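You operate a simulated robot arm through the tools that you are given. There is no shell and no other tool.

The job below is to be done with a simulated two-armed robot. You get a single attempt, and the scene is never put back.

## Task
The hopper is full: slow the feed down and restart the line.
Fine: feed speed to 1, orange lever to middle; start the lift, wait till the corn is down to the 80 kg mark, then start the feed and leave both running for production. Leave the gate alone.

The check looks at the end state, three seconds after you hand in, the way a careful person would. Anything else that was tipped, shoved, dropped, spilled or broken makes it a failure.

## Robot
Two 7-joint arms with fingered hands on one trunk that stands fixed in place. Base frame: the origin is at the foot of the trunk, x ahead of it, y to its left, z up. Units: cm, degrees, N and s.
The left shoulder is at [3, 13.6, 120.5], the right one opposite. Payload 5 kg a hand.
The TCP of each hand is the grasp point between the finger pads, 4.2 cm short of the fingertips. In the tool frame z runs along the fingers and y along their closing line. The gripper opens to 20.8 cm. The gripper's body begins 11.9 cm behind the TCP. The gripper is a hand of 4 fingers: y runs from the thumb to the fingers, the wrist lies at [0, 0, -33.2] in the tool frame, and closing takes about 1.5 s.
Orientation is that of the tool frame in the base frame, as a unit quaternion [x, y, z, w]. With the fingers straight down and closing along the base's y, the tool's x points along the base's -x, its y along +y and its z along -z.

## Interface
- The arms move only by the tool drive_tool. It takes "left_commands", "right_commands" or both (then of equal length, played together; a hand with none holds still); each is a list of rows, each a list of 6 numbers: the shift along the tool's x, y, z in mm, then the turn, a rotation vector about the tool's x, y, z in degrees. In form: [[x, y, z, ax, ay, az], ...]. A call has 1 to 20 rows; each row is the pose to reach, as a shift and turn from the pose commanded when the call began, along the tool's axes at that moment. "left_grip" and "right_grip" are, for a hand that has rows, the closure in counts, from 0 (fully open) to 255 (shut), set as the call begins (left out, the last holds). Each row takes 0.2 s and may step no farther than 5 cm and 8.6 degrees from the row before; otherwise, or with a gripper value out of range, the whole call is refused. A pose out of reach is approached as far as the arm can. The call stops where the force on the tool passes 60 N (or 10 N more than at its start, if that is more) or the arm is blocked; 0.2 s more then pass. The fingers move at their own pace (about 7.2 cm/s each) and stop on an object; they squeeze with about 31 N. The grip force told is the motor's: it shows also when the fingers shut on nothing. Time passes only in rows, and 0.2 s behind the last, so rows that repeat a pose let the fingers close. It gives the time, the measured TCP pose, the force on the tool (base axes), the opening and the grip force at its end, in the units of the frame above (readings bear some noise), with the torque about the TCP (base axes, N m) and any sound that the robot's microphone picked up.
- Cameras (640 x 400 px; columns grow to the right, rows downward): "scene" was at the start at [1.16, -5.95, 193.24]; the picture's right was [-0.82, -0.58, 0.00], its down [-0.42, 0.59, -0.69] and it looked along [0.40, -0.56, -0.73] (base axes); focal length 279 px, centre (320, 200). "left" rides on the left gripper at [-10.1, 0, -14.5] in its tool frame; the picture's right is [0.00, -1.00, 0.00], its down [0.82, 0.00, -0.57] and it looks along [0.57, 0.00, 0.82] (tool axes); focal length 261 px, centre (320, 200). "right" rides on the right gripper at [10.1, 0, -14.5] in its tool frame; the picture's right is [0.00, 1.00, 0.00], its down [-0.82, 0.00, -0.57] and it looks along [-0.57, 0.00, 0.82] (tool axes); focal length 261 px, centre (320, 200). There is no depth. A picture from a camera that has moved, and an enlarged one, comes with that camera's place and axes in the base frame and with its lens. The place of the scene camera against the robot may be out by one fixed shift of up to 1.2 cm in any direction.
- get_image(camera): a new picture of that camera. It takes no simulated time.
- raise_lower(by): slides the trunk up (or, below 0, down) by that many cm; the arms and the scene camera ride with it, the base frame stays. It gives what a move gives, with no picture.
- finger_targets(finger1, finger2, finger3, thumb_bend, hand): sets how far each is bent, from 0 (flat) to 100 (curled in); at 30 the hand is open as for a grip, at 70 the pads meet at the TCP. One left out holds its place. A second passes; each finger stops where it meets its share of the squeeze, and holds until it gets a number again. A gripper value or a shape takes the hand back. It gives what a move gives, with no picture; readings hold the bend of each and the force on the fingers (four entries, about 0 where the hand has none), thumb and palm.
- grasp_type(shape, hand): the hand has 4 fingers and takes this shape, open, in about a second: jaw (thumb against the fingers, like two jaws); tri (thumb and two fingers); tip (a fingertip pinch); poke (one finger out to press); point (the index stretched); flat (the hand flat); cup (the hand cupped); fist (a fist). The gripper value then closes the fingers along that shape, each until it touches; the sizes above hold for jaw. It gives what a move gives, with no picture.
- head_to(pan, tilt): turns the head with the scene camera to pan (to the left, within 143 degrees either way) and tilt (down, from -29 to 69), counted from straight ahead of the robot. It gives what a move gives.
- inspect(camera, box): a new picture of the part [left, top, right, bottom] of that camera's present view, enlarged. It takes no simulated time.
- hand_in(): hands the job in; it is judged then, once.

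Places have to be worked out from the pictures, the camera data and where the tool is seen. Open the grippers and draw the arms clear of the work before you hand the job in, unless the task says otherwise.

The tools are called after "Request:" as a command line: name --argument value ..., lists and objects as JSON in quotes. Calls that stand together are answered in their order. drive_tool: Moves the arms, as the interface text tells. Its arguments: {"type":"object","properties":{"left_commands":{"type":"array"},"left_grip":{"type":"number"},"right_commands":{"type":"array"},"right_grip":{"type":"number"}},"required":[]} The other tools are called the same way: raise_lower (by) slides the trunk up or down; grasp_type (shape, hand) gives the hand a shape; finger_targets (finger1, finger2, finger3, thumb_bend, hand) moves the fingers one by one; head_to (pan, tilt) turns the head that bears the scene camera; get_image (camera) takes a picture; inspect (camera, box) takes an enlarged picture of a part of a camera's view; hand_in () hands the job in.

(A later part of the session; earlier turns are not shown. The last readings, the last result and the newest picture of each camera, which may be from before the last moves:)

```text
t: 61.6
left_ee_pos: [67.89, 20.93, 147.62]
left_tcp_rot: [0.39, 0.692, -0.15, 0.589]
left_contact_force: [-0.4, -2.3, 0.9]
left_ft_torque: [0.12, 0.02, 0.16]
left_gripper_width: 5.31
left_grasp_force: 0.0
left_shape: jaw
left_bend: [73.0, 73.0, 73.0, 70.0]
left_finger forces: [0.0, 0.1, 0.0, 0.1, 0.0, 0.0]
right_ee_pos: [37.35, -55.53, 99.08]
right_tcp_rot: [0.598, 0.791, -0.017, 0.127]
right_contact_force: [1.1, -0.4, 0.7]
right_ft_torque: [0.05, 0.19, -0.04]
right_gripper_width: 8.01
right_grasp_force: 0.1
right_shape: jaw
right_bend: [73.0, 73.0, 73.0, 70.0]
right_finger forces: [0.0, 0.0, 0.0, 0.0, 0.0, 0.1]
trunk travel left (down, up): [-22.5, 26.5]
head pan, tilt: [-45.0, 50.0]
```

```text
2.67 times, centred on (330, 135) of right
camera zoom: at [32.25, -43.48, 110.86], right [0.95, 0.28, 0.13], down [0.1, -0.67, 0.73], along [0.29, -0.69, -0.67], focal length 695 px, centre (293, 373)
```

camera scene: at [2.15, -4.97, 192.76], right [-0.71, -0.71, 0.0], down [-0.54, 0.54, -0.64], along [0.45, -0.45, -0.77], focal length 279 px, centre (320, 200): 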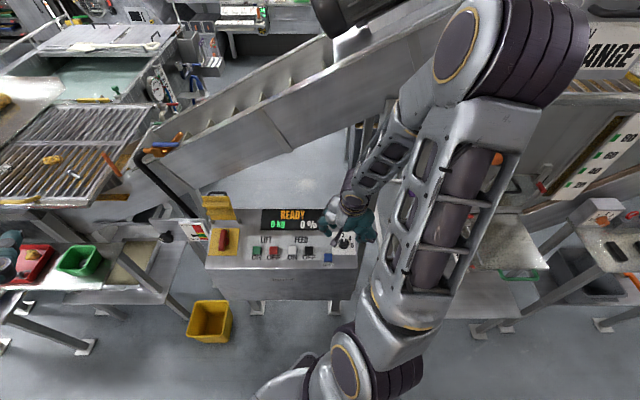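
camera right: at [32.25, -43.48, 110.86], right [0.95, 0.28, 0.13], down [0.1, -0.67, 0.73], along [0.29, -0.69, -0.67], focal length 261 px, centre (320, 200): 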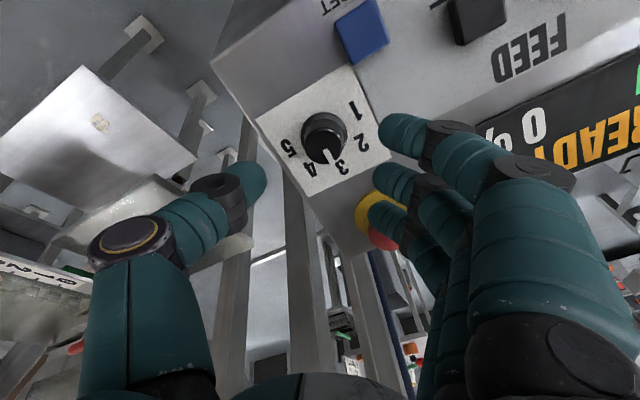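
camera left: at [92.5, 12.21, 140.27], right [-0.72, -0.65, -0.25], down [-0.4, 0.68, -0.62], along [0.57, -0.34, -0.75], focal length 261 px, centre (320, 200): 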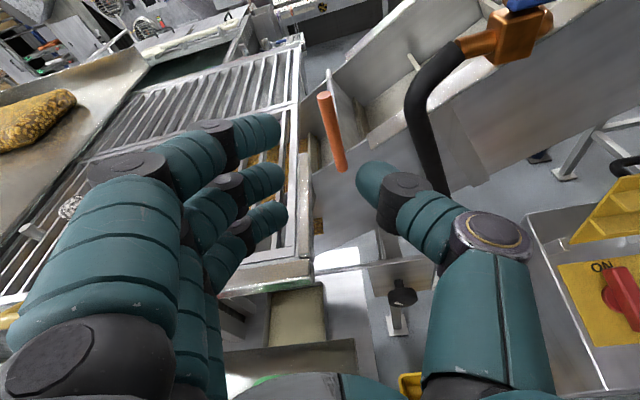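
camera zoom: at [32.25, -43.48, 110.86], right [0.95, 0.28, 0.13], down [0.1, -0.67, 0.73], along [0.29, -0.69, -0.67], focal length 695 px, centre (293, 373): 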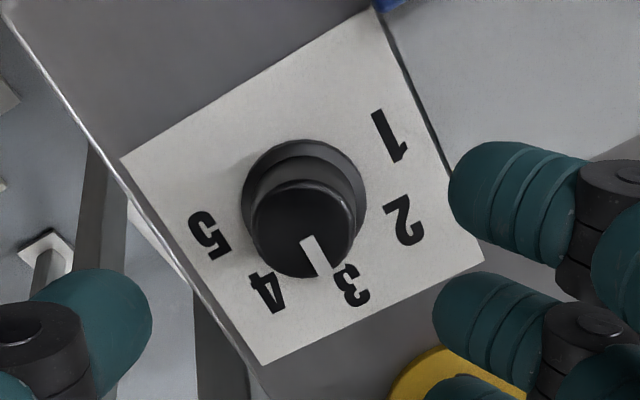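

The knob centre is within about 0.4 cm of the tool axis, with the panel about 12.3 cm ahead of the TCP. I'll descend 6.5 cm around it.

Request:
drive_tool --right_commands '[[-1, 2, 20, 0, 0, 0], [-2, 4, 40, 0, 0, 0], [-3, 4, 55, 0, 0, 0], [-3, 4, 65, 0, 0, 0]]'

Request:
get_image --camera "right"

Request:
inspect --camera "scene" --box '[280, 170, 420, 290]'

```text
t: 62.6
left_ee_pos: [67.68, 21.51, 147.69]
left_tcp_rot: [0.389, 0.691, -0.151, 0.59]
left_contact_force: [0.9, 0.9, -0.3]
left_ft_torque: [-0.04, 0.01, -0.03]
left_gripper_width: 5.3
left_grasp_force: 0.0
left_shape: jaw
left_bend: [73.0, 73.0, 73.0, 70.0]
left_finger forces: [0.0, 0.0, 0.1, 0.0, 0.0, 0.0]
right_ee_pos: [39.11, -56.57, 93.5]
right_tcp_rot: [0.597, 0.791, -0.018, 0.131]
right_contact_force: [-3.2, 8.5, 52.9]
right_ft_torque: [-0.4, -3.16, 0.4]
right_gripper_width: 8.12
right_grasp_force: 0.1
right_shape: jaw
right_bend: [74.0, 75.0, 75.0, 70.0]
right_finger forces: [9.3, 17.5, 26.0, 0.1, 0.0, 0.0]
trunk travel left (down, up): [-22.5, 26.5]
head pan, tilt: [-45.0, 50.0]
```

```text
taken
camera right: at [33.82, -44.42, 105.07], right [0.95, 0.28, 0.13], down [0.1, -0.67, 0.74], along [0.29, -0.69, -0.66], focal length 261 px, centre (320, 200)
```

right: 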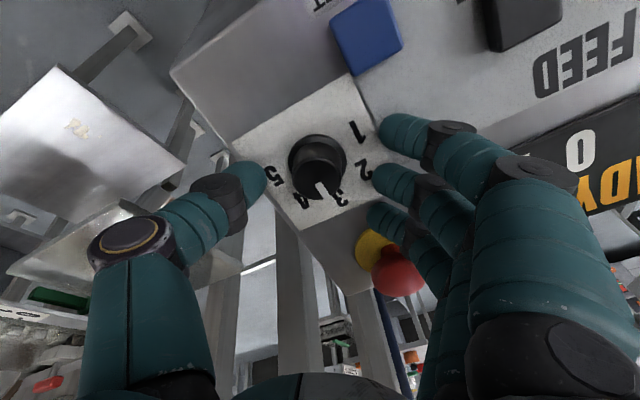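

```text
3.33 times, centred on (350, 230) of scene
camera zoom: at [1.61, -4.31, 192.86], right [-0.71, -0.71, 0.0], down [-0.54, 0.54, -0.65], along [0.46, -0.46, -0.76], focal length 929 px, centre (220, 100)
```

zoom: 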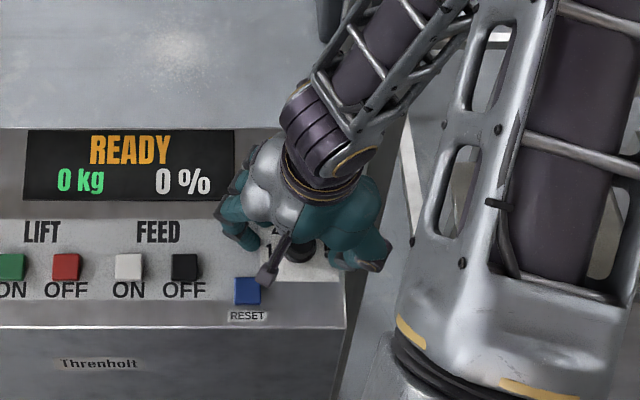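

The fingertips met the panel at 53 N, so the panel is about 1.5 cm higher than I reckoned. I'll back off 8 mm at once and re-measure the centring.

Request:
drive_tool --right_commands '[[0, 0, -8, 0, 0, 0], [0, 0, -9, 0, 0, 0]]'

Request:
inspect --camera "right" --box '[230, 80, 420, 220]'

```text
t: 63.2
left_ee_pos: [67.95, 21.17, 147.55]
left_tcp_rot: [0.39, 0.692, -0.151, 0.589]
left_contact_force: [-0.5, -0.5, 0.1]
left_ft_torque: [0.02, 0.02, 0.03]
left_gripper_width: 5.31
left_grasp_force: 0.2
left_shape: jaw
left_bend: [73.0, 73.0, 73.0, 70.0]
left_finger forces: [0.0, 0.0, 0.1, 0.0, 0.0, 0.1]
right_ee_pos: [38.68, -56.5, 93.83]
right_tcp_rot: [0.599, 0.791, -0.018, 0.127]
right_contact_force: [0.5, 0.3, 0.4]
right_ft_torque: [-0.01, -0.01, 0.01]
right_gripper_width: 8.03
right_grasp_force: 0.0
right_shape: jaw
right_bend: [74.0, 74.0, 74.0, 70.0]
right_finger forces: [0.0, 0.1, 0.0, 0.0, 0.0, 0.0]
trunk travel left (down, up): [-22.5, 26.5]
head pan, tilt: [-45.0, 50.0]
```

```text
2.86 times, centred on (325, 150) of right
camera zoom: at [33.63, -44.52, 105.51], right [0.95, 0.28, 0.12], down [0.1, -0.67, 0.73], along [0.29, -0.69, -0.67], focal length 745 px, centre (306, 343)
```

zoom: 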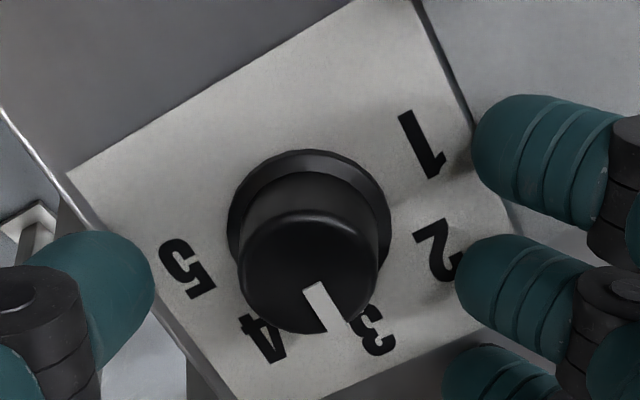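

The hand is free now. The knob sits about 1.3 cm toward the camera side of the tool axis, so I'll shift that way and check.

Request:
drive_tool --right_commands '[[7, 0, 0, 0, 0, 0], [13, 0, 0, 0, 0, 0]]'

Request:
inspect --camera "right" --box '[230, 100, 420, 240]'

Request:
inspect --camera "scene" --box '[280, 190, 390, 280]'

```text
t: 63.8
left_ee_pos: [67.84, 21.15, 147.62]
left_tcp_rot: [0.39, 0.692, -0.151, 0.588]
left_contact_force: [-0.6, -0.9, -0.2]
left_ft_torque: [0.0, -0.01, 0.03]
left_gripper_width: 5.3
left_grasp_force: 0.1
left_shape: jaw
left_bend: [73.0, 73.0, 73.0, 70.0]
left_finger forces: [0.0, 0.0, 0.1, 0.1, 0.0, 0.1]
right_ee_pos: [38.49, -55.54, 93.66]
right_tcp_rot: [0.598, 0.791, -0.018, 0.128]
right_contact_force: [0.0, 0.4, 0.0]
right_ft_torque: [0.02, 0.04, 0.0]
right_gripper_width: 8.04
right_grasp_force: 0.2
right_shape: jaw
right_bend: [74.0, 74.0, 74.0, 70.0]
right_finger forces: [0.0, 0.0, 0.1, 0.0, 0.1, 0.0]
trunk travel left (down, up): [-22.5, 26.5]
head pan, tilt: [-45.0, 50.0]
```

```text
2.86 times, centred on (325, 170) of right
camera zoom: at [33.36, -43.33, 105.27], right [0.95, 0.28, 0.12], down [0.1, -0.67, 0.74], along [0.29, -0.69, -0.67], focal length 745 px, centre (306, 286)
```

zoom: 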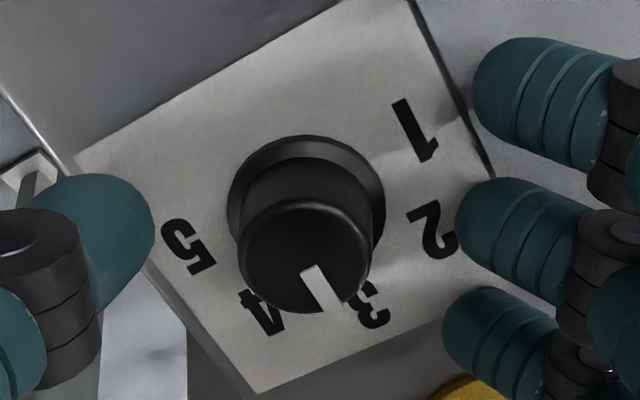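

```text
4.44 times, centred on (335, 235) of scene
camera zoom: at [1.99, -4.85, 192.77], right [-0.71, -0.71, 0.0], down [-0.54, 0.54, -0.64], along [0.45, -0.45, -0.77], focal length 1239 px, centre (253, 44)
```

zoom: 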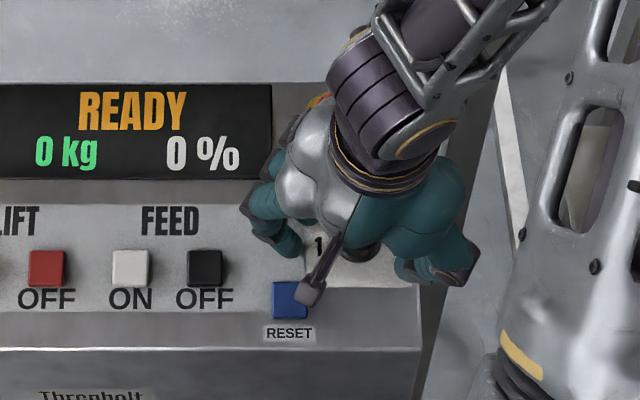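

The knob is centred between thumb and middle finger. I'll close the grip on it and give the fingers time.

Request:
drive_tool --right_commands '[[0, 0, 0, 0, 0, 0], [0, 0, 0, 0, 0, 0], [0, 0, 0, 0, 0, 0], [0, 0, 0, 0, 0, 0], [0, 0, 0, 0, 0, 0]]' --right_grip 235

Request:
inspect --camera "right" --box '[230, 100, 420, 240]'

```text
t: 65.0
left_ee_pos: [67.9, 21.06, 147.53]
left_tcp_rot: [0.389, 0.692, -0.149, 0.589]
left_contact_force: [-0.6, 0.6, 0.8]
left_ft_torque: [0.01, -0.04, -0.01]
left_gripper_width: 5.3
left_grasp_force: 0.1
left_shape: jaw
left_bend: [73.0, 73.0, 73.0, 70.0]
left_finger forces: [0.0, 0.0, 0.0, 0.0, 0.0, 0.0]
right_ee_pos: [38.31, -55.58, 93.51]
right_tcp_rot: [0.598, 0.791, -0.018, 0.127]
right_contact_force: [-12.3, -2.3, -5.2]
right_ft_torque: [0.04, 0.14, -0.04]
right_gripper_width: 1.4
right_grasp_force: 30.8
right_shape: jaw
right_bend: [70.0, 72.0, 70.0, 70.0]
right_finger forces: [0.0, 13.7, 0.1, 0.1, 25.6, 0.0]
trunk travel left (down, up): [-22.5, 26.5]
head pan, tilt: [-45.0, 50.0]
```

```text
2.86 times, centred on (325, 170) of right
camera zoom: at [33.19, -43.39, 105.25], right [0.95, 0.28, 0.12], down [0.1, -0.67, 0.74], along [0.29, -0.69, -0.67], focal length 745 px, centre (306, 286)
```

zoom: 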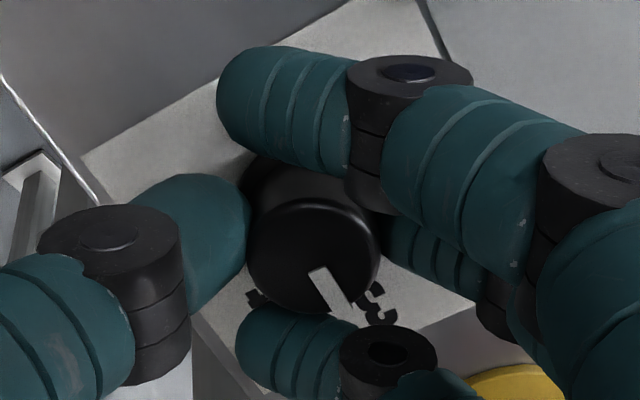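

Thumb and middle finger hold the knob firmly. I'll turn it −48° about the tool axis (counter-clockwise seen from above, toward 1) and check.

Request:
drive_tool --right_commands '[[0, 0, 0, 0, 0, -8], [0, 0, 0, 0, 0, -16], [0, 0, 0, 0, 0, -24], [0, 0, 0, 0, 0, -32], [0, 0, 0, 0, 0, -40], [0, 0, 0, 0, 0, -48]]'

Request:
inspect --camera "right" --box '[230, 100, 420, 240]'

Request:
inspect --camera "scene" --box '[280, 190, 390, 280]'

```text
t: 66.4
left_ee_pos: [67.67, 20.99, 147.48]
left_tcp_rot: [0.39, 0.692, -0.15, 0.589]
left_contact_force: [-0.2, -0.4, 0.0]
left_ft_torque: [0.02, 0.03, 0.0]
left_gripper_width: 5.33
left_grasp_force: 0.1
left_shape: jaw
left_bend: [73.0, 73.0, 73.0, 70.0]
left_finger forces: [0.1, 0.1, 0.0, 0.1, 0.1, 0.1]
right_ee_pos: [38.32, -55.66, 93.64]
right_tcp_rot: [0.225, 0.966, -0.069, 0.11]
right_contact_force: [-30.2, -15.6, 2.0]
right_ft_torque: [-0.61, 0.85, -0.4]
right_gripper_width: 1.43
right_grasp_force: 31.4
right_shape: jaw
right_bend: [70.0, 72.0, 70.0, 70.0]
right_finger forces: [0.1, 11.0, 0.0, 0.0, 37.8, 0.1]
trunk travel left (down, up): [-22.5, 26.5]
head pan, tilt: [-45.0, 50.0]
```

```text
2.86 times, centred on (325, 170) of right
camera zoom: at [26.83, -48.77, 105.1], right [0.45, 0.89, -0.08], down [0.61, -0.24, 0.75], along [0.65, -0.39, -0.65], focal length 745 px, centre (306, 286)
```

zoom: 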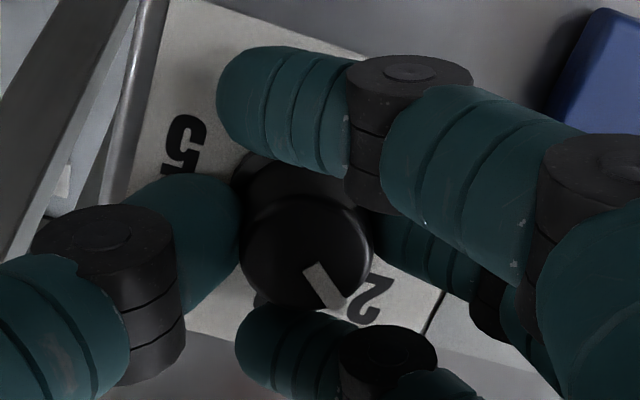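

```text
4.44 times, centred on (335, 235) of scene
camera zoom: at [1.69, -4.99, 192.78], right [-0.71, -0.71, 0.0], down [-0.54, 0.54, -0.64], along [0.46, -0.45, -0.77], focal length 1239 px, centre (253, 44)
```

zoom: 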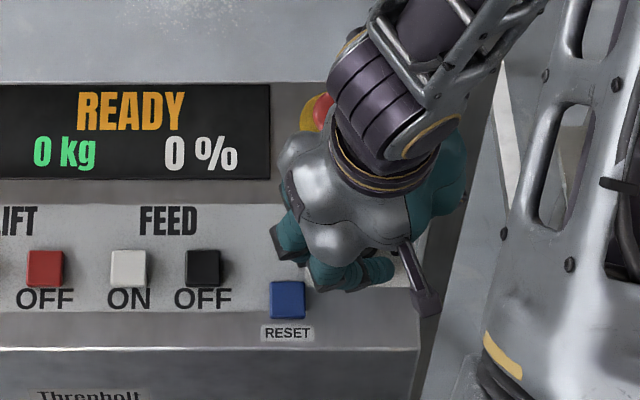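

The pointer is now exactly at 2. There is some sideways load, so I'll turn on toward 1 with a small centring shift.

Request:
drive_tool --right_commands '[[1, -1.5, 0, 0, 0, -8], [2, -2.5, 0, 0, 0, -16], [2, -2.7, 0, 0, 0, -24], [2, -2.7, 0, 0, 0, -32], [2, -2.7, 0, 0, 0, -40], [2, -2.7, 0, 0, 0, -46]]'

Request:
inspect --camera "right" --box '[230, 100, 420, 240]'

Request:
inspect --camera "scene" --box '[280, 190, 390, 280]'

```text
t: 67.8
left_ee_pos: [67.82, 21.01, 147.6]
left_tcp_rot: [0.39, 0.692, -0.149, 0.589]
left_contact_force: [-0.5, -0.1, 0.0]
left_ft_torque: [-0.03, -0.03, -0.02]
left_gripper_width: 5.31
left_grasp_force: 0.1
left_shape: jaw
left_bend: [73.0, 73.0, 73.0, 70.0]
left_finger forces: [0.0, 0.0, 0.0, 0.0, 0.1, 0.0]
right_ee_pos: [38.27, -56.05, 93.59]
right_tcp_rot: [-0.172, 0.976, -0.108, 0.075]
right_contact_force: [-11.9, -29.8, 13.3]
right_ft_torque: [-1.12, 0.11, -0.32]
right_gripper_width: 1.47
right_grasp_force: 31.5
right_shape: jaw
right_bend: [70.0, 72.0, 70.0, 71.0]
right_finger forces: [0.1, 12.1, 0.0, 0.0, 38.4, 0.0]
trunk travel left (down, up): [-22.5, 26.5]
head pan, tilt: [-45.0, 50.0]
```

```text
2.86 times, centred on (325, 170) of right
camera zoom: at [26.21, -56.77, 106.48], right [-0.31, 0.92, -0.24], down [0.66, 0.39, 0.64], along [0.68, 0.04, -0.73], focal length 745 px, centre (306, 286)
```

zoom: 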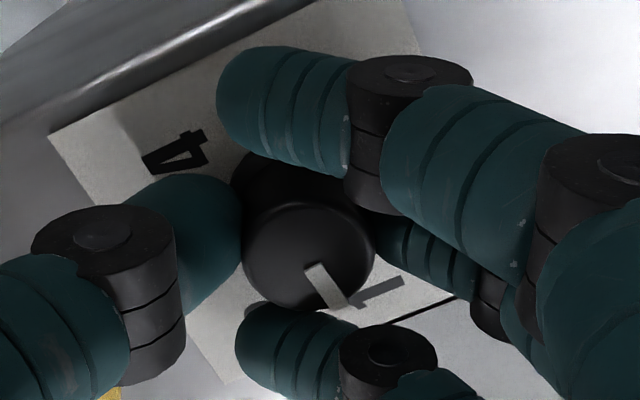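

```text
4.44 times, centred on (335, 235) of scene
camera zoom: at [1.84, -5.03, 192.78], right [-0.71, -0.71, 0.0], down [-0.54, 0.54, -0.64], along [0.46, -0.45, -0.77], focal length 1239 px, centre (253, 44)
```

zoom: 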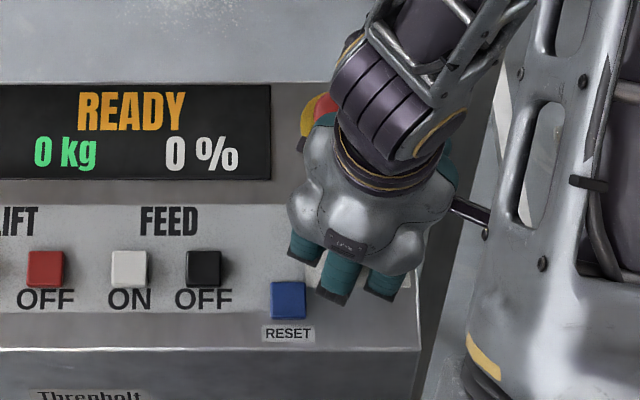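

The pointer is nearly at 1. I'll turn another 5° to finish the two 50° steps.

Request:
drive_tool --right_commands '[[0, 0, 0, 0, 0, -3], [0, 0, 0, 0, 0, -5], [0, 0, 0, 0, 0, -5]]'

Request:
inspect --camera "right" --box '[230, 100, 420, 240]'

```text
t: 68.6
left_ee_pos: [67.84, 21.01, 147.58]
left_tcp_rot: [0.391, 0.692, -0.15, 0.588]
left_contact_force: [-0.5, -0.7, 0.5]
left_ft_torque: [0.01, 0.02, -0.01]
left_gripper_width: 5.3
left_grasp_force: 0.2
left_shape: jaw
left_bend: [73.0, 73.0, 73.0, 70.0]
left_finger forces: [0.1, 0.0, 0.1, 0.1, 0.0, 0.0]
right_ee_pos: [38.19, -55.96, 93.62]
right_tcp_rot: [-0.213, 0.968, -0.111, 0.069]
right_contact_force: [-4.4, -31.9, 16.7]
right_ft_torque: [-1.24, -0.19, -0.41]
right_gripper_width: 1.51
right_grasp_force: 30.7
right_shape: jaw
right_bend: [70.0, 72.0, 70.0, 71.0]
right_finger forces: [0.0, 9.8, 0.0, 0.0, 40.6, 0.0]
trunk travel left (down, up): [-22.5, 26.5]
head pan, tilt: [-45.0, 50.0]
```

```text
2.86 times, centred on (325, 170) of right
camera zoom: at [26.49, -57.51, 106.69], right [-0.39, 0.89, -0.24], down [0.64, 0.45, 0.62], along [0.66, 0.09, -0.74], focal length 745 px, centre (306, 286)
```

zoom: 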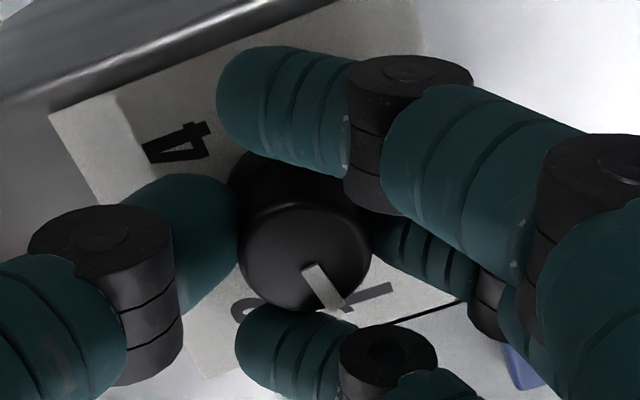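

The pointer lines up with 1, just as it did with 2 and 3. I'll release to about 6 cm and lift straight off.

Request:
drive_tool --right_commands '[[0, 0, 0, 0, 0, 0], [0, 0, 0, 0, 0, 0], [0, 0, 0, 0, 0, 0], [0, 0, -20, 0, 0, 0], [0, 0, -60, 0, 0, 0], [0, 0, -105, 0, 0, 0]]' --right_grip 181

Request:
get_image --camera "right"

Request:
inspect --camera "right" --box '[250, 60, 430, 220]'

```text
t: 70.0
left_ee_pos: [67.81, 21.31, 147.62]
left_tcp_rot: [0.389, 0.692, -0.151, 0.589]
left_contact_force: [-0.1, 0.9, -0.1]
left_ft_torque: [-0.07, -0.08, -0.05]
left_gripper_width: 5.29
left_grasp_force: 0.0
left_shape: jaw
left_bend: [73.0, 73.0, 73.0, 70.0]
left_finger forces: [0.1, 0.0, 0.1, 0.1, 0.1, 0.0]
right_ee_pos: [36.29, -53.41, 103.96]
right_tcp_rot: [-0.214, 0.968, -0.109, 0.07]
right_contact_force: [-1.0, 0.3, 0.1]
right_ft_torque: [-0.15, -0.11, -0.01]
right_gripper_width: 6.0
right_grasp_force: 0.0
right_shape: jaw
right_bend: [73.0, 74.0, 74.0, 70.0]
right_finger forces: [0.0, 0.0, 0.1, 0.1, 0.1, 0.0]
trunk travel left (down, up): [-22.5, 26.5]
head pan, tilt: [-45.0, 50.0]
```

```text
taken
camera right: at [24.59, -55.2, 117.0], right [-0.39, 0.89, -0.24], down [0.64, 0.45, 0.63], along [0.66, 0.09, -0.74], focal length 261 px, centre (320, 200)
```

right: 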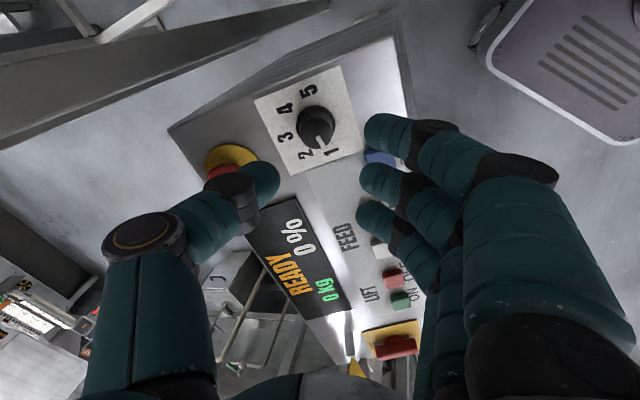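

```text
2.50 times, centred on (340, 140) of right
camera zoom: at [24.59, -55.2, 117.0], right [-0.39, 0.89, -0.24], down [0.64, 0.45, 0.63], along [0.66, 0.09, -0.74], focal length 652 px, centre (270, 350)
```

zoom: 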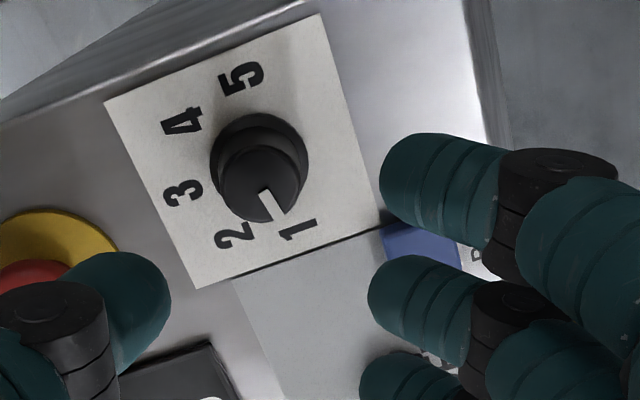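

I'll zoom further to compare the pointer with the 1.

Request:
inspect --camera "right" --box '[280, 85, 360, 175]'

Request:
inspect --camera "scene" --box '[310, 210, 370, 270]'

```text
4.44 times, centred on (320, 130) of right
camera zoom: at [24.59, -55.2, 117.0], right [-0.39, 0.89, -0.24], down [0.64, 0.45, 0.63], along [0.66, 0.09, -0.74], focal length 1158 px, centre (320, 511)
```

zoom: 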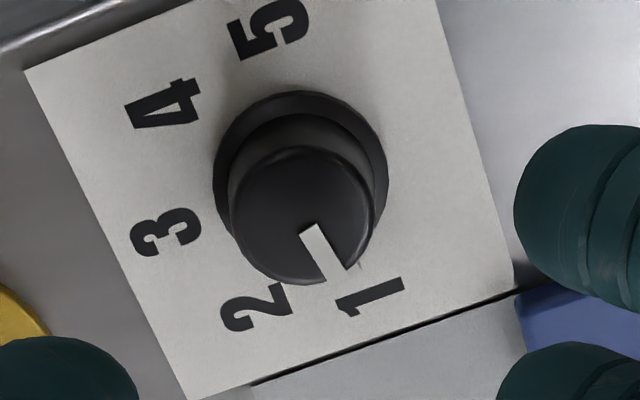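

```text
6.67 times, centred on (340, 240) of scene
camera zoom: at [1.83, -4.61, 192.79], right [-0.71, -0.71, 0.0], down [-0.54, 0.54, -0.64], along [0.46, -0.46, -0.77], focal length 1858 px, centre (187, -67)
```

zoom: 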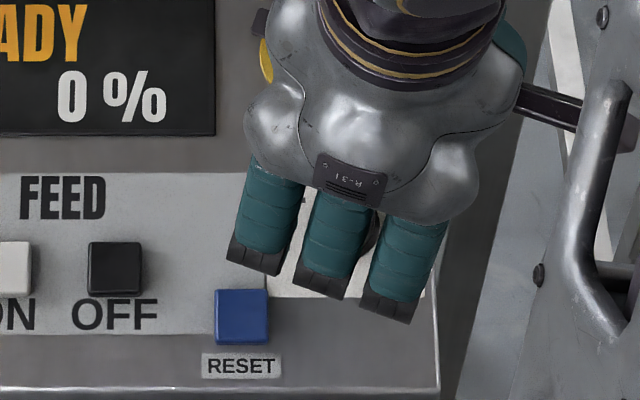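

The pointer matches the tick and label 1 within about 2°. I'll lift and move the right hand over the LIFT ON button, turning the wrist back, and take the poke shape on the way.

Request:
drive_tool --right_commands '[[0, 0, -45, 0, 0, 0], [-41, 20, -46, 0, 0, 5.6], [-83, 40, -46, 0, 0, 11.2], [-125, 60, -46, 0, 0, 16.8], [-166, 79, -46, 0, 0, 22.4], [-208, 99, -46, 0, 0, 28], [-250, 119, -46, 0, 0, 33.6], [-291, 139, -46, 0, 0, 39.2], [-333, 159, -46, 0, 0, 45]]'

Request:
grasp_type --hand "right" --shape "poke"

Request:
get_image --camera "right"

Request:
get_image --camera "scene"

```text
t: 72.0
left_ee_pos: [68.13, 21.28, 147.42]
left_tcp_rot: [0.39, 0.692, -0.152, 0.588]
left_contact_force: [0.1, 0.9, -1.2]
left_ft_torque: [-0.07, -0.06, -0.15]
left_gripper_width: 5.33
left_grasp_force: 0.1
left_shape: jaw
left_bend: [73.0, 73.0, 73.0, 70.0]
left_finger forces: [0.0, 0.0, 0.1, 0.0, 0.1, 0.1]
right_ee_pos: [59.28, -24.49, 107.36]
right_tcp_rot: [0.175, 0.976, -0.075, 0.106]
right_contact_force: [0.7, 0.5, -0.7]
right_ft_torque: [-0.03, 0.1, -0.04]
right_gripper_width: 6.04
right_grasp_force: 0.0
right_shape: jaw
right_bend: [73.0, 73.0, 73.0, 70.0]
right_finger forces: [0.1, 0.0, 0.0, 0.0, 0.1, 0.1]
trunk travel left (down, up): [-22.5, 26.5]
head pan, tilt: [-45.0, 50.0]
```

```text
t: 72.9
left_ee_pos: [67.96, 21.22, 147.46]
left_tcp_rot: [0.389, 0.692, -0.15, 0.589]
left_contact_force: [0.1, -0.1, 0.0]
left_ft_torque: [0.01, 0.03, -0.03]
left_gripper_width: 5.3
left_grasp_force: 0.1
left_shape: jaw
left_bend: [73.0, 73.0, 73.0, 70.0]
left_finger forces: [0.1, 0.0, 0.1, 0.0, 0.0, 0.0]
right_ee_pos: [59.18, -24.7, 107.44]
right_tcp_rot: [0.174, 0.976, -0.074, 0.105]
right_contact_force: [0.1, 0.5, 0.3]
right_ft_torque: [-0.06, 0.01, -0.01]
right_gripper_width: 0.0
right_grasp_force: 0.0
right_shape: poke
right_bend: [100.0, 100.0, 100.0, 45.0]
right_finger forces: [0.0, 0.0, 0.1, 0.1, 0.0, 0.0]
trunk travel left (down, up): [-22.5, 26.5]
head pan, tilt: [-45.0, 50.0]
```

```text
taken
camera right: at [47.31, -18.7, 119.02], right [0.36, 0.93, -0.11], down [0.65, -0.16, 0.74], along [0.67, -0.34, -0.66], focal length 261 px, centre (320, 200)
```

right: 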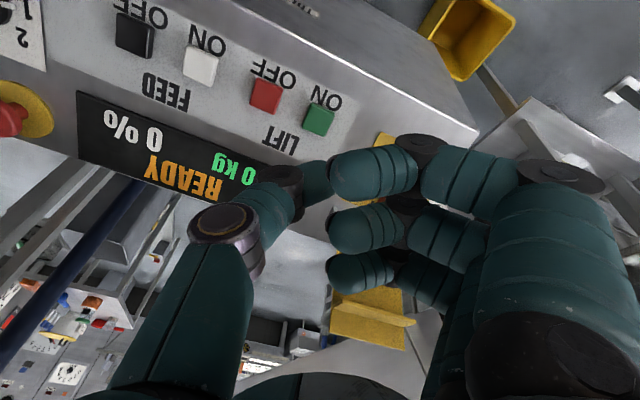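

```text
taken
camera scene: at [2.04, -4.78, 192.77], right [-0.71, -0.71, 0.0], down [-0.54, 0.54, -0.64], along [0.45, -0.45, -0.77], focal length 279 px, centre (320, 200)
```

scene: 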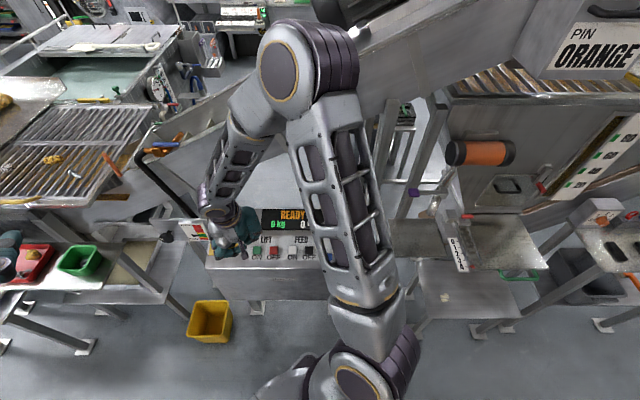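

In poke the thumb tip reaches forward near the tool axis while the fingers are curled well behind. The green button lies almost on the axis, about 19 cm ahead, so I'll descend 12.5 cm and look again.

Request:
drive_tool --right_commands '[[-1, -1, 42, 0, 0, 0], [-3, -2, 84, 0, 0, 0], [-4, -3, 125, 0, 0, 0]]'

Request:
get_image --camera "right"

Request:
inspect --camera "scene" --box '[195, 190, 315, 280]'

```text
t: 73.7
left_ee_pos: [68.09, 21.17, 147.37]
left_tcp_rot: [0.39, 0.692, -0.151, 0.588]
left_contact_force: [1.1, -0.1, 0.0]
left_ft_torque: [-0.04, 0.03, -0.07]
left_gripper_width: 5.29
left_grasp_force: 0.0
left_shape: jaw
left_bend: [73.0, 73.0, 73.0, 70.0]
left_finger forces: [0.0, 0.0, 0.0, 0.0, 0.0, 0.0]
right_ee_pos: [61.77, -27.26, 95.04]
right_tcp_rot: [0.175, 0.976, -0.074, 0.105]
right_contact_force: [0.7, -0.1, 1.0]
right_ft_torque: [0.0, 0.14, -0.03]
right_gripper_width: 0.0
right_grasp_force: 0.0
right_shape: poke
right_bend: [100.0, 100.0, 100.0, 45.0]
right_finger forces: [0.0, 0.0, 0.1, 0.1, 0.0, 0.1]
trunk travel left (down, up): [-22.5, 26.5]
head pan, tilt: [-45.0, 50.0]
```

```text
taken
camera right: at [49.94, -21.38, 106.78], right [0.36, 0.93, -0.11], down [0.65, -0.17, 0.74], along [0.67, -0.34, -0.66], focal length 261 px, centre (320, 200)
```

right: 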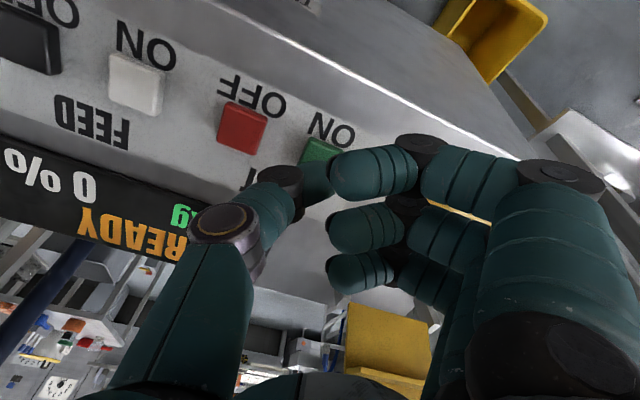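

```text
4.44 times, centred on (255, 235) of scene
camera zoom: at [2.21, -4.81, 192.76], right [-0.71, -0.71, 0.0], down [-0.54, 0.54, -0.64], along [0.45, -0.45, -0.77], focal length 1239 px, centre (609, 44)
```

zoom: 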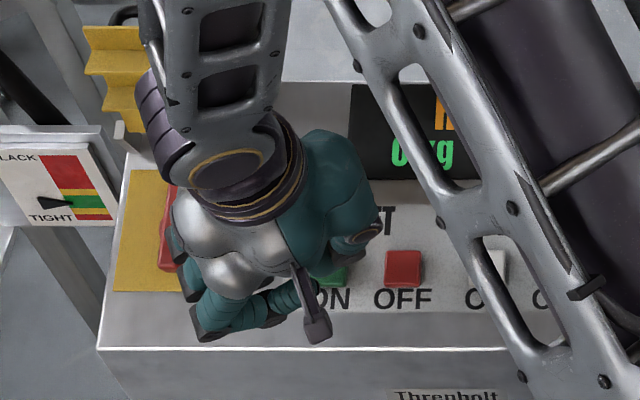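

The fingers reach over toward the main switch, so I want more clearance. I'll lift 5 cm and yaw the hand 62° so the fingers hang over the operator's edge of the panel instead.

Request:
drive_tool --right_commands '[[0, 0, -25, 0, 0, 0], [0, 0, -50, 0, 0, -6], [0, 0, -50, 0, 0, -14], [0, 0, -50, 0, 0, -22], [0, 0, -50, 0, 0, -30], [0, 0, -50, 0, 0, -38], [0, 0, -50, 0, 0, -46], [0, 0, -50, 0, 0, -54], [0, 0, -50, 0, 0, -62]]'

Request:
get_image --camera "right"

Request:
get_image --camera "scene"

```text
t: 75.7
left_ee_pos: [67.95, 21.3, 147.51]
left_tcp_rot: [0.39, 0.692, -0.15, 0.589]
left_contact_force: [0.1, -1.1, 0.5]
left_ft_torque: [-0.02, 0.02, 0.04]
left_gripper_width: 5.3
left_grasp_force: 0.0
left_shape: jaw
left_bend: [73.0, 73.0, 73.0, 70.0]
left_finger forces: [0.0, 0.0, 0.0, 0.0, 0.1, 0.1]
right_ee_pos: [60.65, -26.23, 100.06]
right_tcp_rot: [-0.354, 0.926, -0.119, 0.052]
right_contact_force: [-1.0, -0.3, -0.3]
right_ft_torque: [0.01, 0.0, 0.02]
right_gripper_width: 0.01
right_grasp_force: 0.1
right_shape: poke
right_bend: [100.0, 100.0, 100.0, 45.0]
right_finger forces: [0.1, 0.0, 0.0, 0.1, 0.0, 0.0]
trunk travel left (down, up): [-22.5, 26.5]
head pan, tilt: [-45.0, 50.0]
```

```text
taken
camera right: at [50.6, -30.42, 113.95], right [-0.64, 0.72, -0.26], down [0.51, 0.65, 0.56], along [0.57, 0.23, -0.79], focal length 261 px, centre (320, 200)
```

right: 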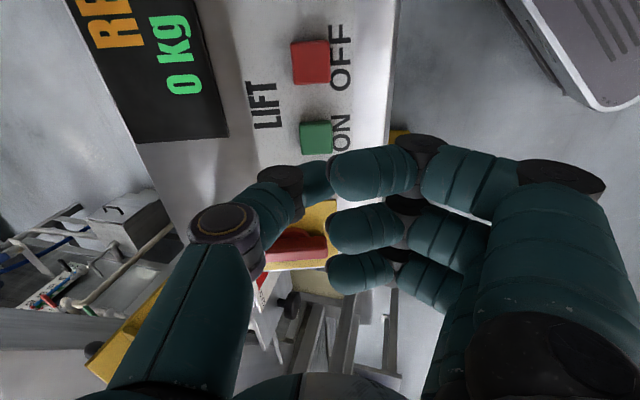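

```text
taken
camera scene: at [1.98, -4.85, 192.77], right [-0.71, -0.71, 0.0], down [-0.54, 0.54, -0.64], along [0.45, -0.45, -0.77], focal length 279 px, centre (320, 200)
```

scene: 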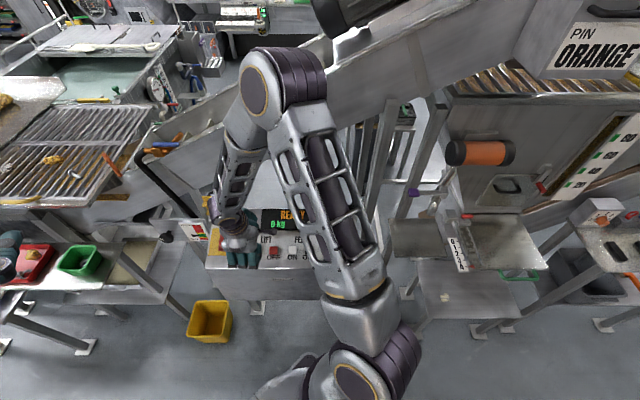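

The green button is on the tool axis about 11.7 cm ahead and the main switch is well clear now. I'll descend 6.5 cm, then creep.

Request:
drive_tool --right_commands '[[0, -2, 30, 0, 0, 0], [0, -4, 55, 0, 0, 0], [0, -5, 68, 0, 0, 0]]'

Request:
get_image --camera "right"

Request:
inspect --camera "scene" --box '[195, 190, 315, 280]'

```text
t: 76.5
left_ee_pos: [67.86, 21.07, 147.43]
left_tcp_rot: [0.39, 0.692, -0.15, 0.589]
left_contact_force: [0.8, 0.7, -0.3]
left_ft_torque: [-0.02, 0.01, 0.0]
left_gripper_width: 5.31
left_grasp_force: 0.0
left_shape: jaw
left_bend: [73.0, 73.0, 73.0, 70.0]
left_finger forces: [0.0, 0.0, 0.1, 0.0, 0.0, 0.0]
right_ee_pos: [62.38, -27.79, 93.77]
right_tcp_rot: [-0.354, 0.926, -0.118, 0.053]
right_contact_force: [-1.2, -0.4, 1.6]
right_ft_torque: [0.05, 0.06, 0.02]
right_gripper_width: 0.0
right_grasp_force: 0.2
right_shape: poke
right_bend: [100.0, 100.0, 100.0, 45.0]
right_finger forces: [0.0, 0.0, 0.0, 0.0, 1.6, 0.0]
trunk travel left (down, up): [-22.5, 26.5]
head pan, tilt: [-45.0, 50.0]
```

```text
taken
camera right: at [52.18, -31.94, 107.55], right [-0.64, 0.72, -0.26], down [0.51, 0.65, 0.56], along [0.57, 0.23, -0.79], focal length 261 px, centre (320, 200)
```

right: 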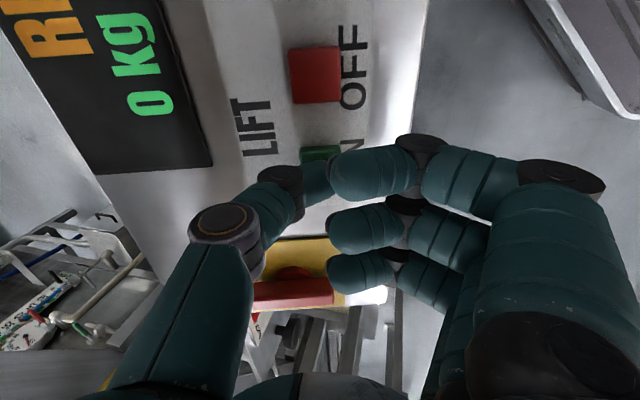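

```text
4.44 times, centred on (255, 235) of scene
camera zoom: at [2.03, -4.81, 192.78], right [-0.71, -0.71, 0.0], down [-0.54, 0.54, -0.64], along [0.45, -0.45, -0.77], focal length 1239 px, centre (609, 44)
```

zoom: 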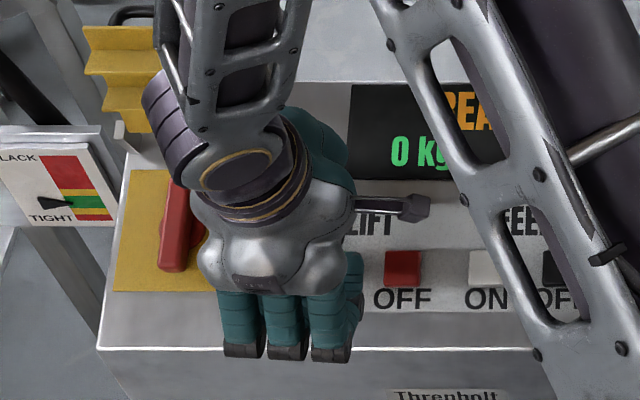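

The thumb already touches the button at 1.6 N. I'll press in 2 mm steps and watch for a click.

Request:
drive_tool --right_commands '[[0, 0, 2, 0, 0, 0], [0, 0, 4, 0, 0, 0]]'

Request:
inspect --camera "scene" --box '[195, 190, 315, 280]'

```text
t: 77.1
left_ee_pos: [67.95, 21.19, 147.43]
left_tcp_rot: [0.39, 0.692, -0.15, 0.589]
left_contact_force: [-0.9, 0.3, -1.0]
left_ft_torque: [0.03, 0.01, 0.01]
left_gripper_width: 5.3
left_grasp_force: 0.0
left_shape: jaw
left_bend: [73.0, 73.0, 73.0, 70.0]
left_finger forces: [0.0, 0.1, 0.0, 0.1, 0.0, 0.0]
right_ee_pos: [62.42, -27.93, 93.46]
right_tcp_rot: [-0.354, 0.926, -0.118, 0.053]
right_contact_force: [-0.1, 0.0, 4.1]
right_ft_torque: [0.05, -0.03, -0.02]
right_gripper_width: 0.0
right_grasp_force: 0.0
right_shape: poke
right_bend: [100.0, 100.0, 100.0, 45.0]
right_finger forces: [0.0, 0.0, 0.1, 0.0, 3.7, 0.0]
trunk travel left (down, up): [-22.5, 26.5]
head pan, tilt: [-45.0, 50.0]
heard: click
```

```text
4.44 times, centred on (255, 235) of scene
camera zoom: at [1.96, -4.81, 192.78], right [-0.71, -0.71, 0.0], down [-0.54, 0.54, -0.64], along [0.45, -0.45, -0.77], focal length 1239 px, centre (609, 44)
```

zoom: 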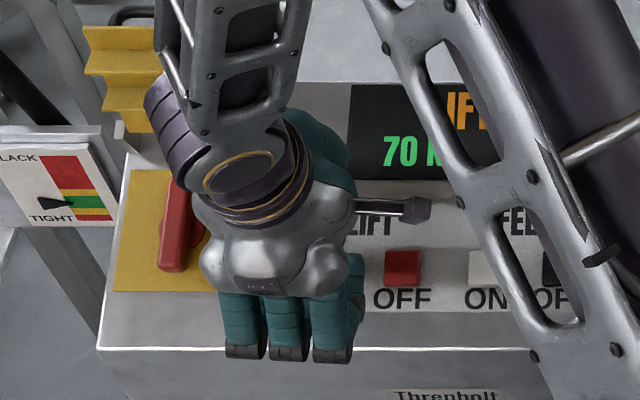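

Click heard and the display changed, so the lift is on. I'll lift off at once, move over to the FEED ON (white) button, and check the hopper gauge.

Request:
drive_tool --right_commands '[[0, 0, -30, 0, 0, 0], [10, 0, -65, 0, 0, 0], [50, -3, -65, 0, 0, 0], [100, -6, -65, 0, 0, 0], [148, -9, -65, 0, 0, 0]]'

Request:
get_image --camera "scene"

Request:
inspect --camera "scene" --box '[190, 180, 370, 280]'

Request:
get_image --camera "right"

```text
t: 78.3
left_ee_pos: [67.71, 20.97, 147.6]
left_tcp_rot: [0.389, 0.692, -0.149, 0.589]
left_contact_force: [-0.8, -1.6, -0.2]
left_ft_torque: [0.07, 0.03, 0.1]
left_gripper_width: 5.32
left_grasp_force: 0.0
left_shape: jaw
left_bend: [73.0, 73.0, 73.0, 70.0]
left_finger forces: [0.0, 0.0, 0.0, 0.0, 0.1, 0.0]
right_ee_pos: [50.75, -37.22, 99.71]
right_tcp_rot: [-0.354, 0.926, -0.118, 0.054]
right_contact_force: [0.6, -0.4, -0.7]
right_ft_torque: [0.07, -0.03, 0.0]
right_gripper_width: 0.0
right_grasp_force: 0.1
right_shape: poke
right_bend: [100.0, 100.0, 100.0, 45.0]
right_finger forces: [0.0, 0.0, 0.0, 0.1, 0.1, 0.0]
trunk travel left (down, up): [-22.5, 26.5]
head pan, tilt: [-45.0, 50.0]
```

```text
taken
camera scene: at [1.86, -5.02, 192.77], right [-0.71, -0.71, 0.0], down [-0.54, 0.54, -0.64], along [0.46, -0.45, -0.77], focal length 279 px, centre (320, 200)
```

scene: 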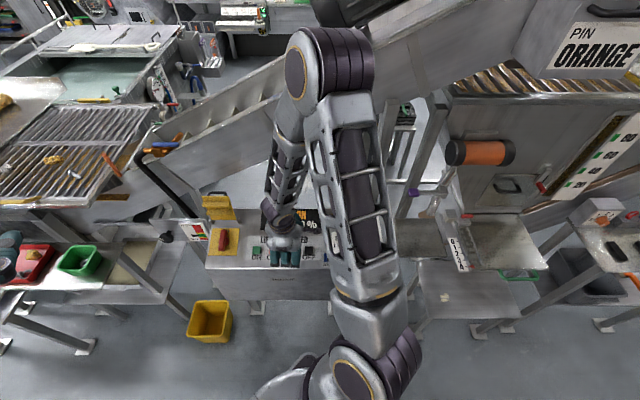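

```text
3.56 times, centred on (280, 230) of scene
camera zoom: at [1.86, -5.02, 192.77], right [-0.71, -0.71, 0.0], down [-0.54, 0.54, -0.64], along [0.46, -0.45, -0.77], focal length 991 px, centre (462, 93)
```

zoom: 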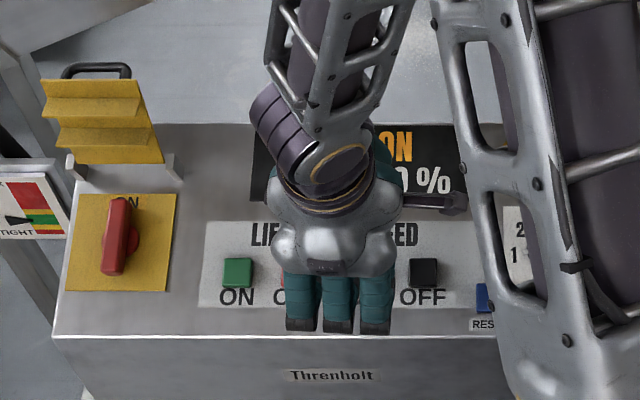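

```text
taken
camera right: at [40.64, -41.38, 113.51], right [-0.64, 0.72, -0.25], down [0.51, 0.65, 0.57], along [0.58, 0.23, -0.78], focal length 261 px, centre (320, 200)
```

right: 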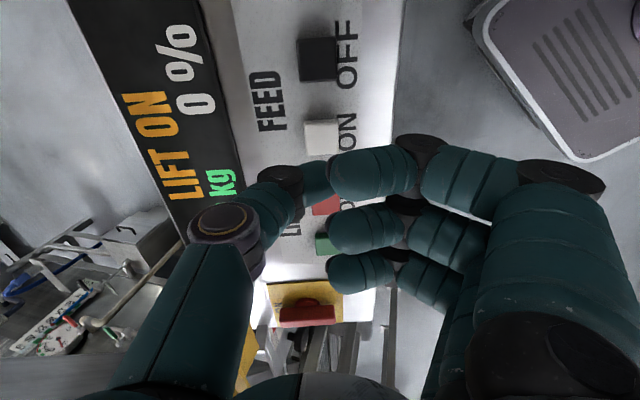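

The display says LIFT ON, and the white button sits at the same image spot the green one had. Now I'll turn the head to the hopper gauge.

Request:
head_to --pan -75 --tilt 40

Request:
get_image --camera "scene"

Request:
inspect --camera "scene" --box '[370, 90, 470, 200]'

Request:
inspect --camera "right" --box '[80, 20, 260, 250]'

```text
t: 79.3
left_ee_pos: [67.96, 21.11, 147.45]
left_tcp_rot: [0.39, 0.692, -0.15, 0.589]
left_contact_force: [0.1, 0.3, 0.0]
left_ft_torque: [-0.01, 0.0, -0.02]
left_gripper_width: 5.3
left_grasp_force: 0.1
left_shape: jaw
left_bend: [73.0, 73.0, 73.0, 70.0]
left_finger forces: [0.0, 0.1, 0.0, 0.1, 0.0, 0.1]
right_ee_pos: [50.93, -37.21, 99.76]
right_tcp_rot: [-0.354, 0.926, -0.118, 0.052]
right_contact_force: [0.3, -0.7, -0.1]
right_ft_torque: [-0.01, -0.01, 0.01]
right_gripper_width: 0.01
right_grasp_force: 0.0
right_shape: poke
right_bend: [100.0, 100.0, 100.0, 45.0]
right_finger forces: [0.0, 0.0, 0.1, 0.0, 0.0, 0.0]
trunk travel left (down, up): [-22.5, 26.5]
head pan, tilt: [-75.0, 40.0]
```

```text
taken
camera scene: at [-1.27, -7.63, 194.19], right [-0.97, -0.26, 0.0], down [-0.17, 0.62, -0.77], along [0.2, -0.74, -0.64], focal length 279 px, centre (320, 200)
```

scene: 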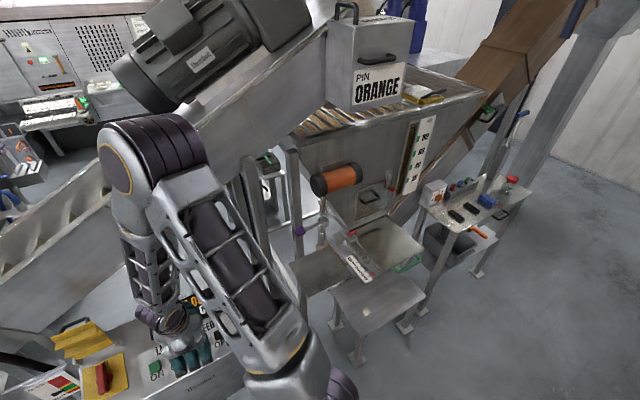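

```text
3.64 times, centred on (420, 145) of scene
camera zoom: at [-1.27, -7.63, 194.19], right [-0.97, -0.26, 0.0], down [-0.17, 0.62, -0.77], along [0.2, -0.74, -0.64], focal length 1014 px, centre (-44, 400)
```

zoom: 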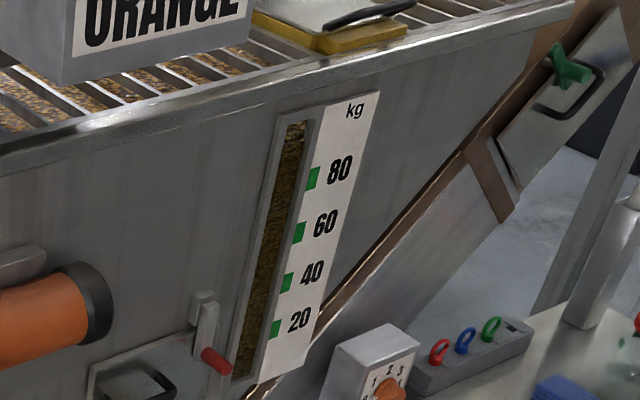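

```text
1.74 times, centred on (170, 135) of right
camera zoom: at [40.72, -41.31, 113.51], right [-0.64, 0.72, -0.26], down [0.51, 0.65, 0.56], along [0.58, 0.23, -0.78], focal length 453 px, centre (581, 313)
```

zoom: 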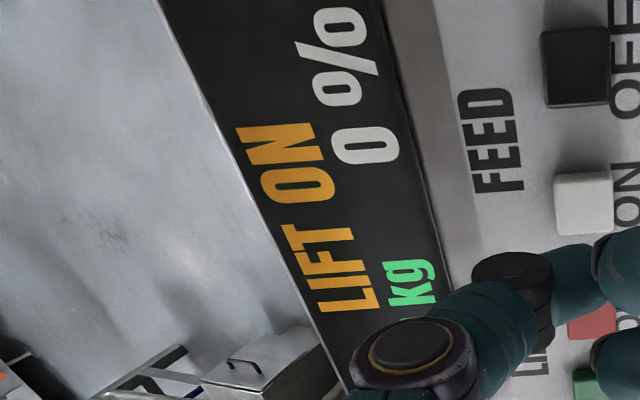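

The corn is near the top of the gauge, above the 80 mark at this picture's row 178. I'll pre-position about 1 cm above the white button while the level falls.

Request:
drive_tool --right_commands '[[0, 0, 25, 0, 0, 0], [0, 0, 50, 0, 0, 0]]'

Request:
inspect --camera "scene" --box '[395, 110, 445, 200]'

Request:
get_image --camera "right"

```text
t: 79.9
left_ee_pos: [67.98, 21.11, 147.45]
left_tcp_rot: [0.391, 0.692, -0.15, 0.588]
left_contact_force: [0.4, -0.3, -0.1]
left_ft_torque: [0.01, -0.01, 0.0]
left_gripper_width: 5.3
left_grasp_force: 0.1
left_shape: jaw
left_bend: [73.0, 73.0, 73.0, 70.0]
left_finger forces: [0.0, 0.0, 0.1, 0.1, 0.0, 0.0]
right_ee_pos: [51.68, -38.26, 94.58]
right_tcp_rot: [-0.354, 0.926, -0.118, 0.052]
right_contact_force: [0.0, 0.3, -0.3]
right_ft_torque: [0.0, 0.01, -0.02]
right_gripper_width: 0.0
right_grasp_force: 0.2
right_shape: poke
right_bend: [100.0, 100.0, 100.0, 45.0]
right_finger forces: [0.0, 0.0, 0.0, 0.1, 0.0, 0.0]
trunk travel left (down, up): [-22.5, 26.5]
head pan, tilt: [-75.0, 40.0]
```

```text
4.44 times, centred on (420, 155) of scene
camera zoom: at [-1.19, -7.68, 194.18], right [-0.97, -0.26, 0.0], down [-0.17, 0.62, -0.77], along [0.2, -0.74, -0.64], focal length 1239 px, centre (-124, 400)
```

zoom: 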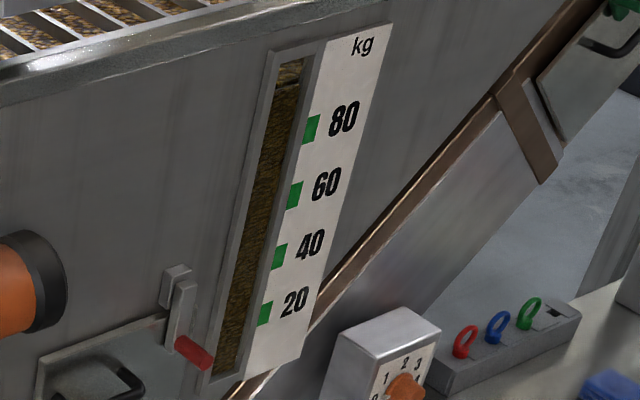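

```text
taken
camera right: at [41.55, -42.39, 108.41], right [-0.64, 0.72, -0.26], down [0.51, 0.65, 0.56], along [0.58, 0.23, -0.78], focal length 261 px, centre (320, 200)
```

right: 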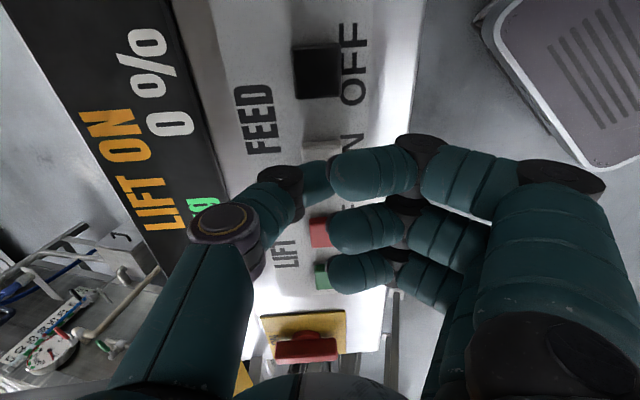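

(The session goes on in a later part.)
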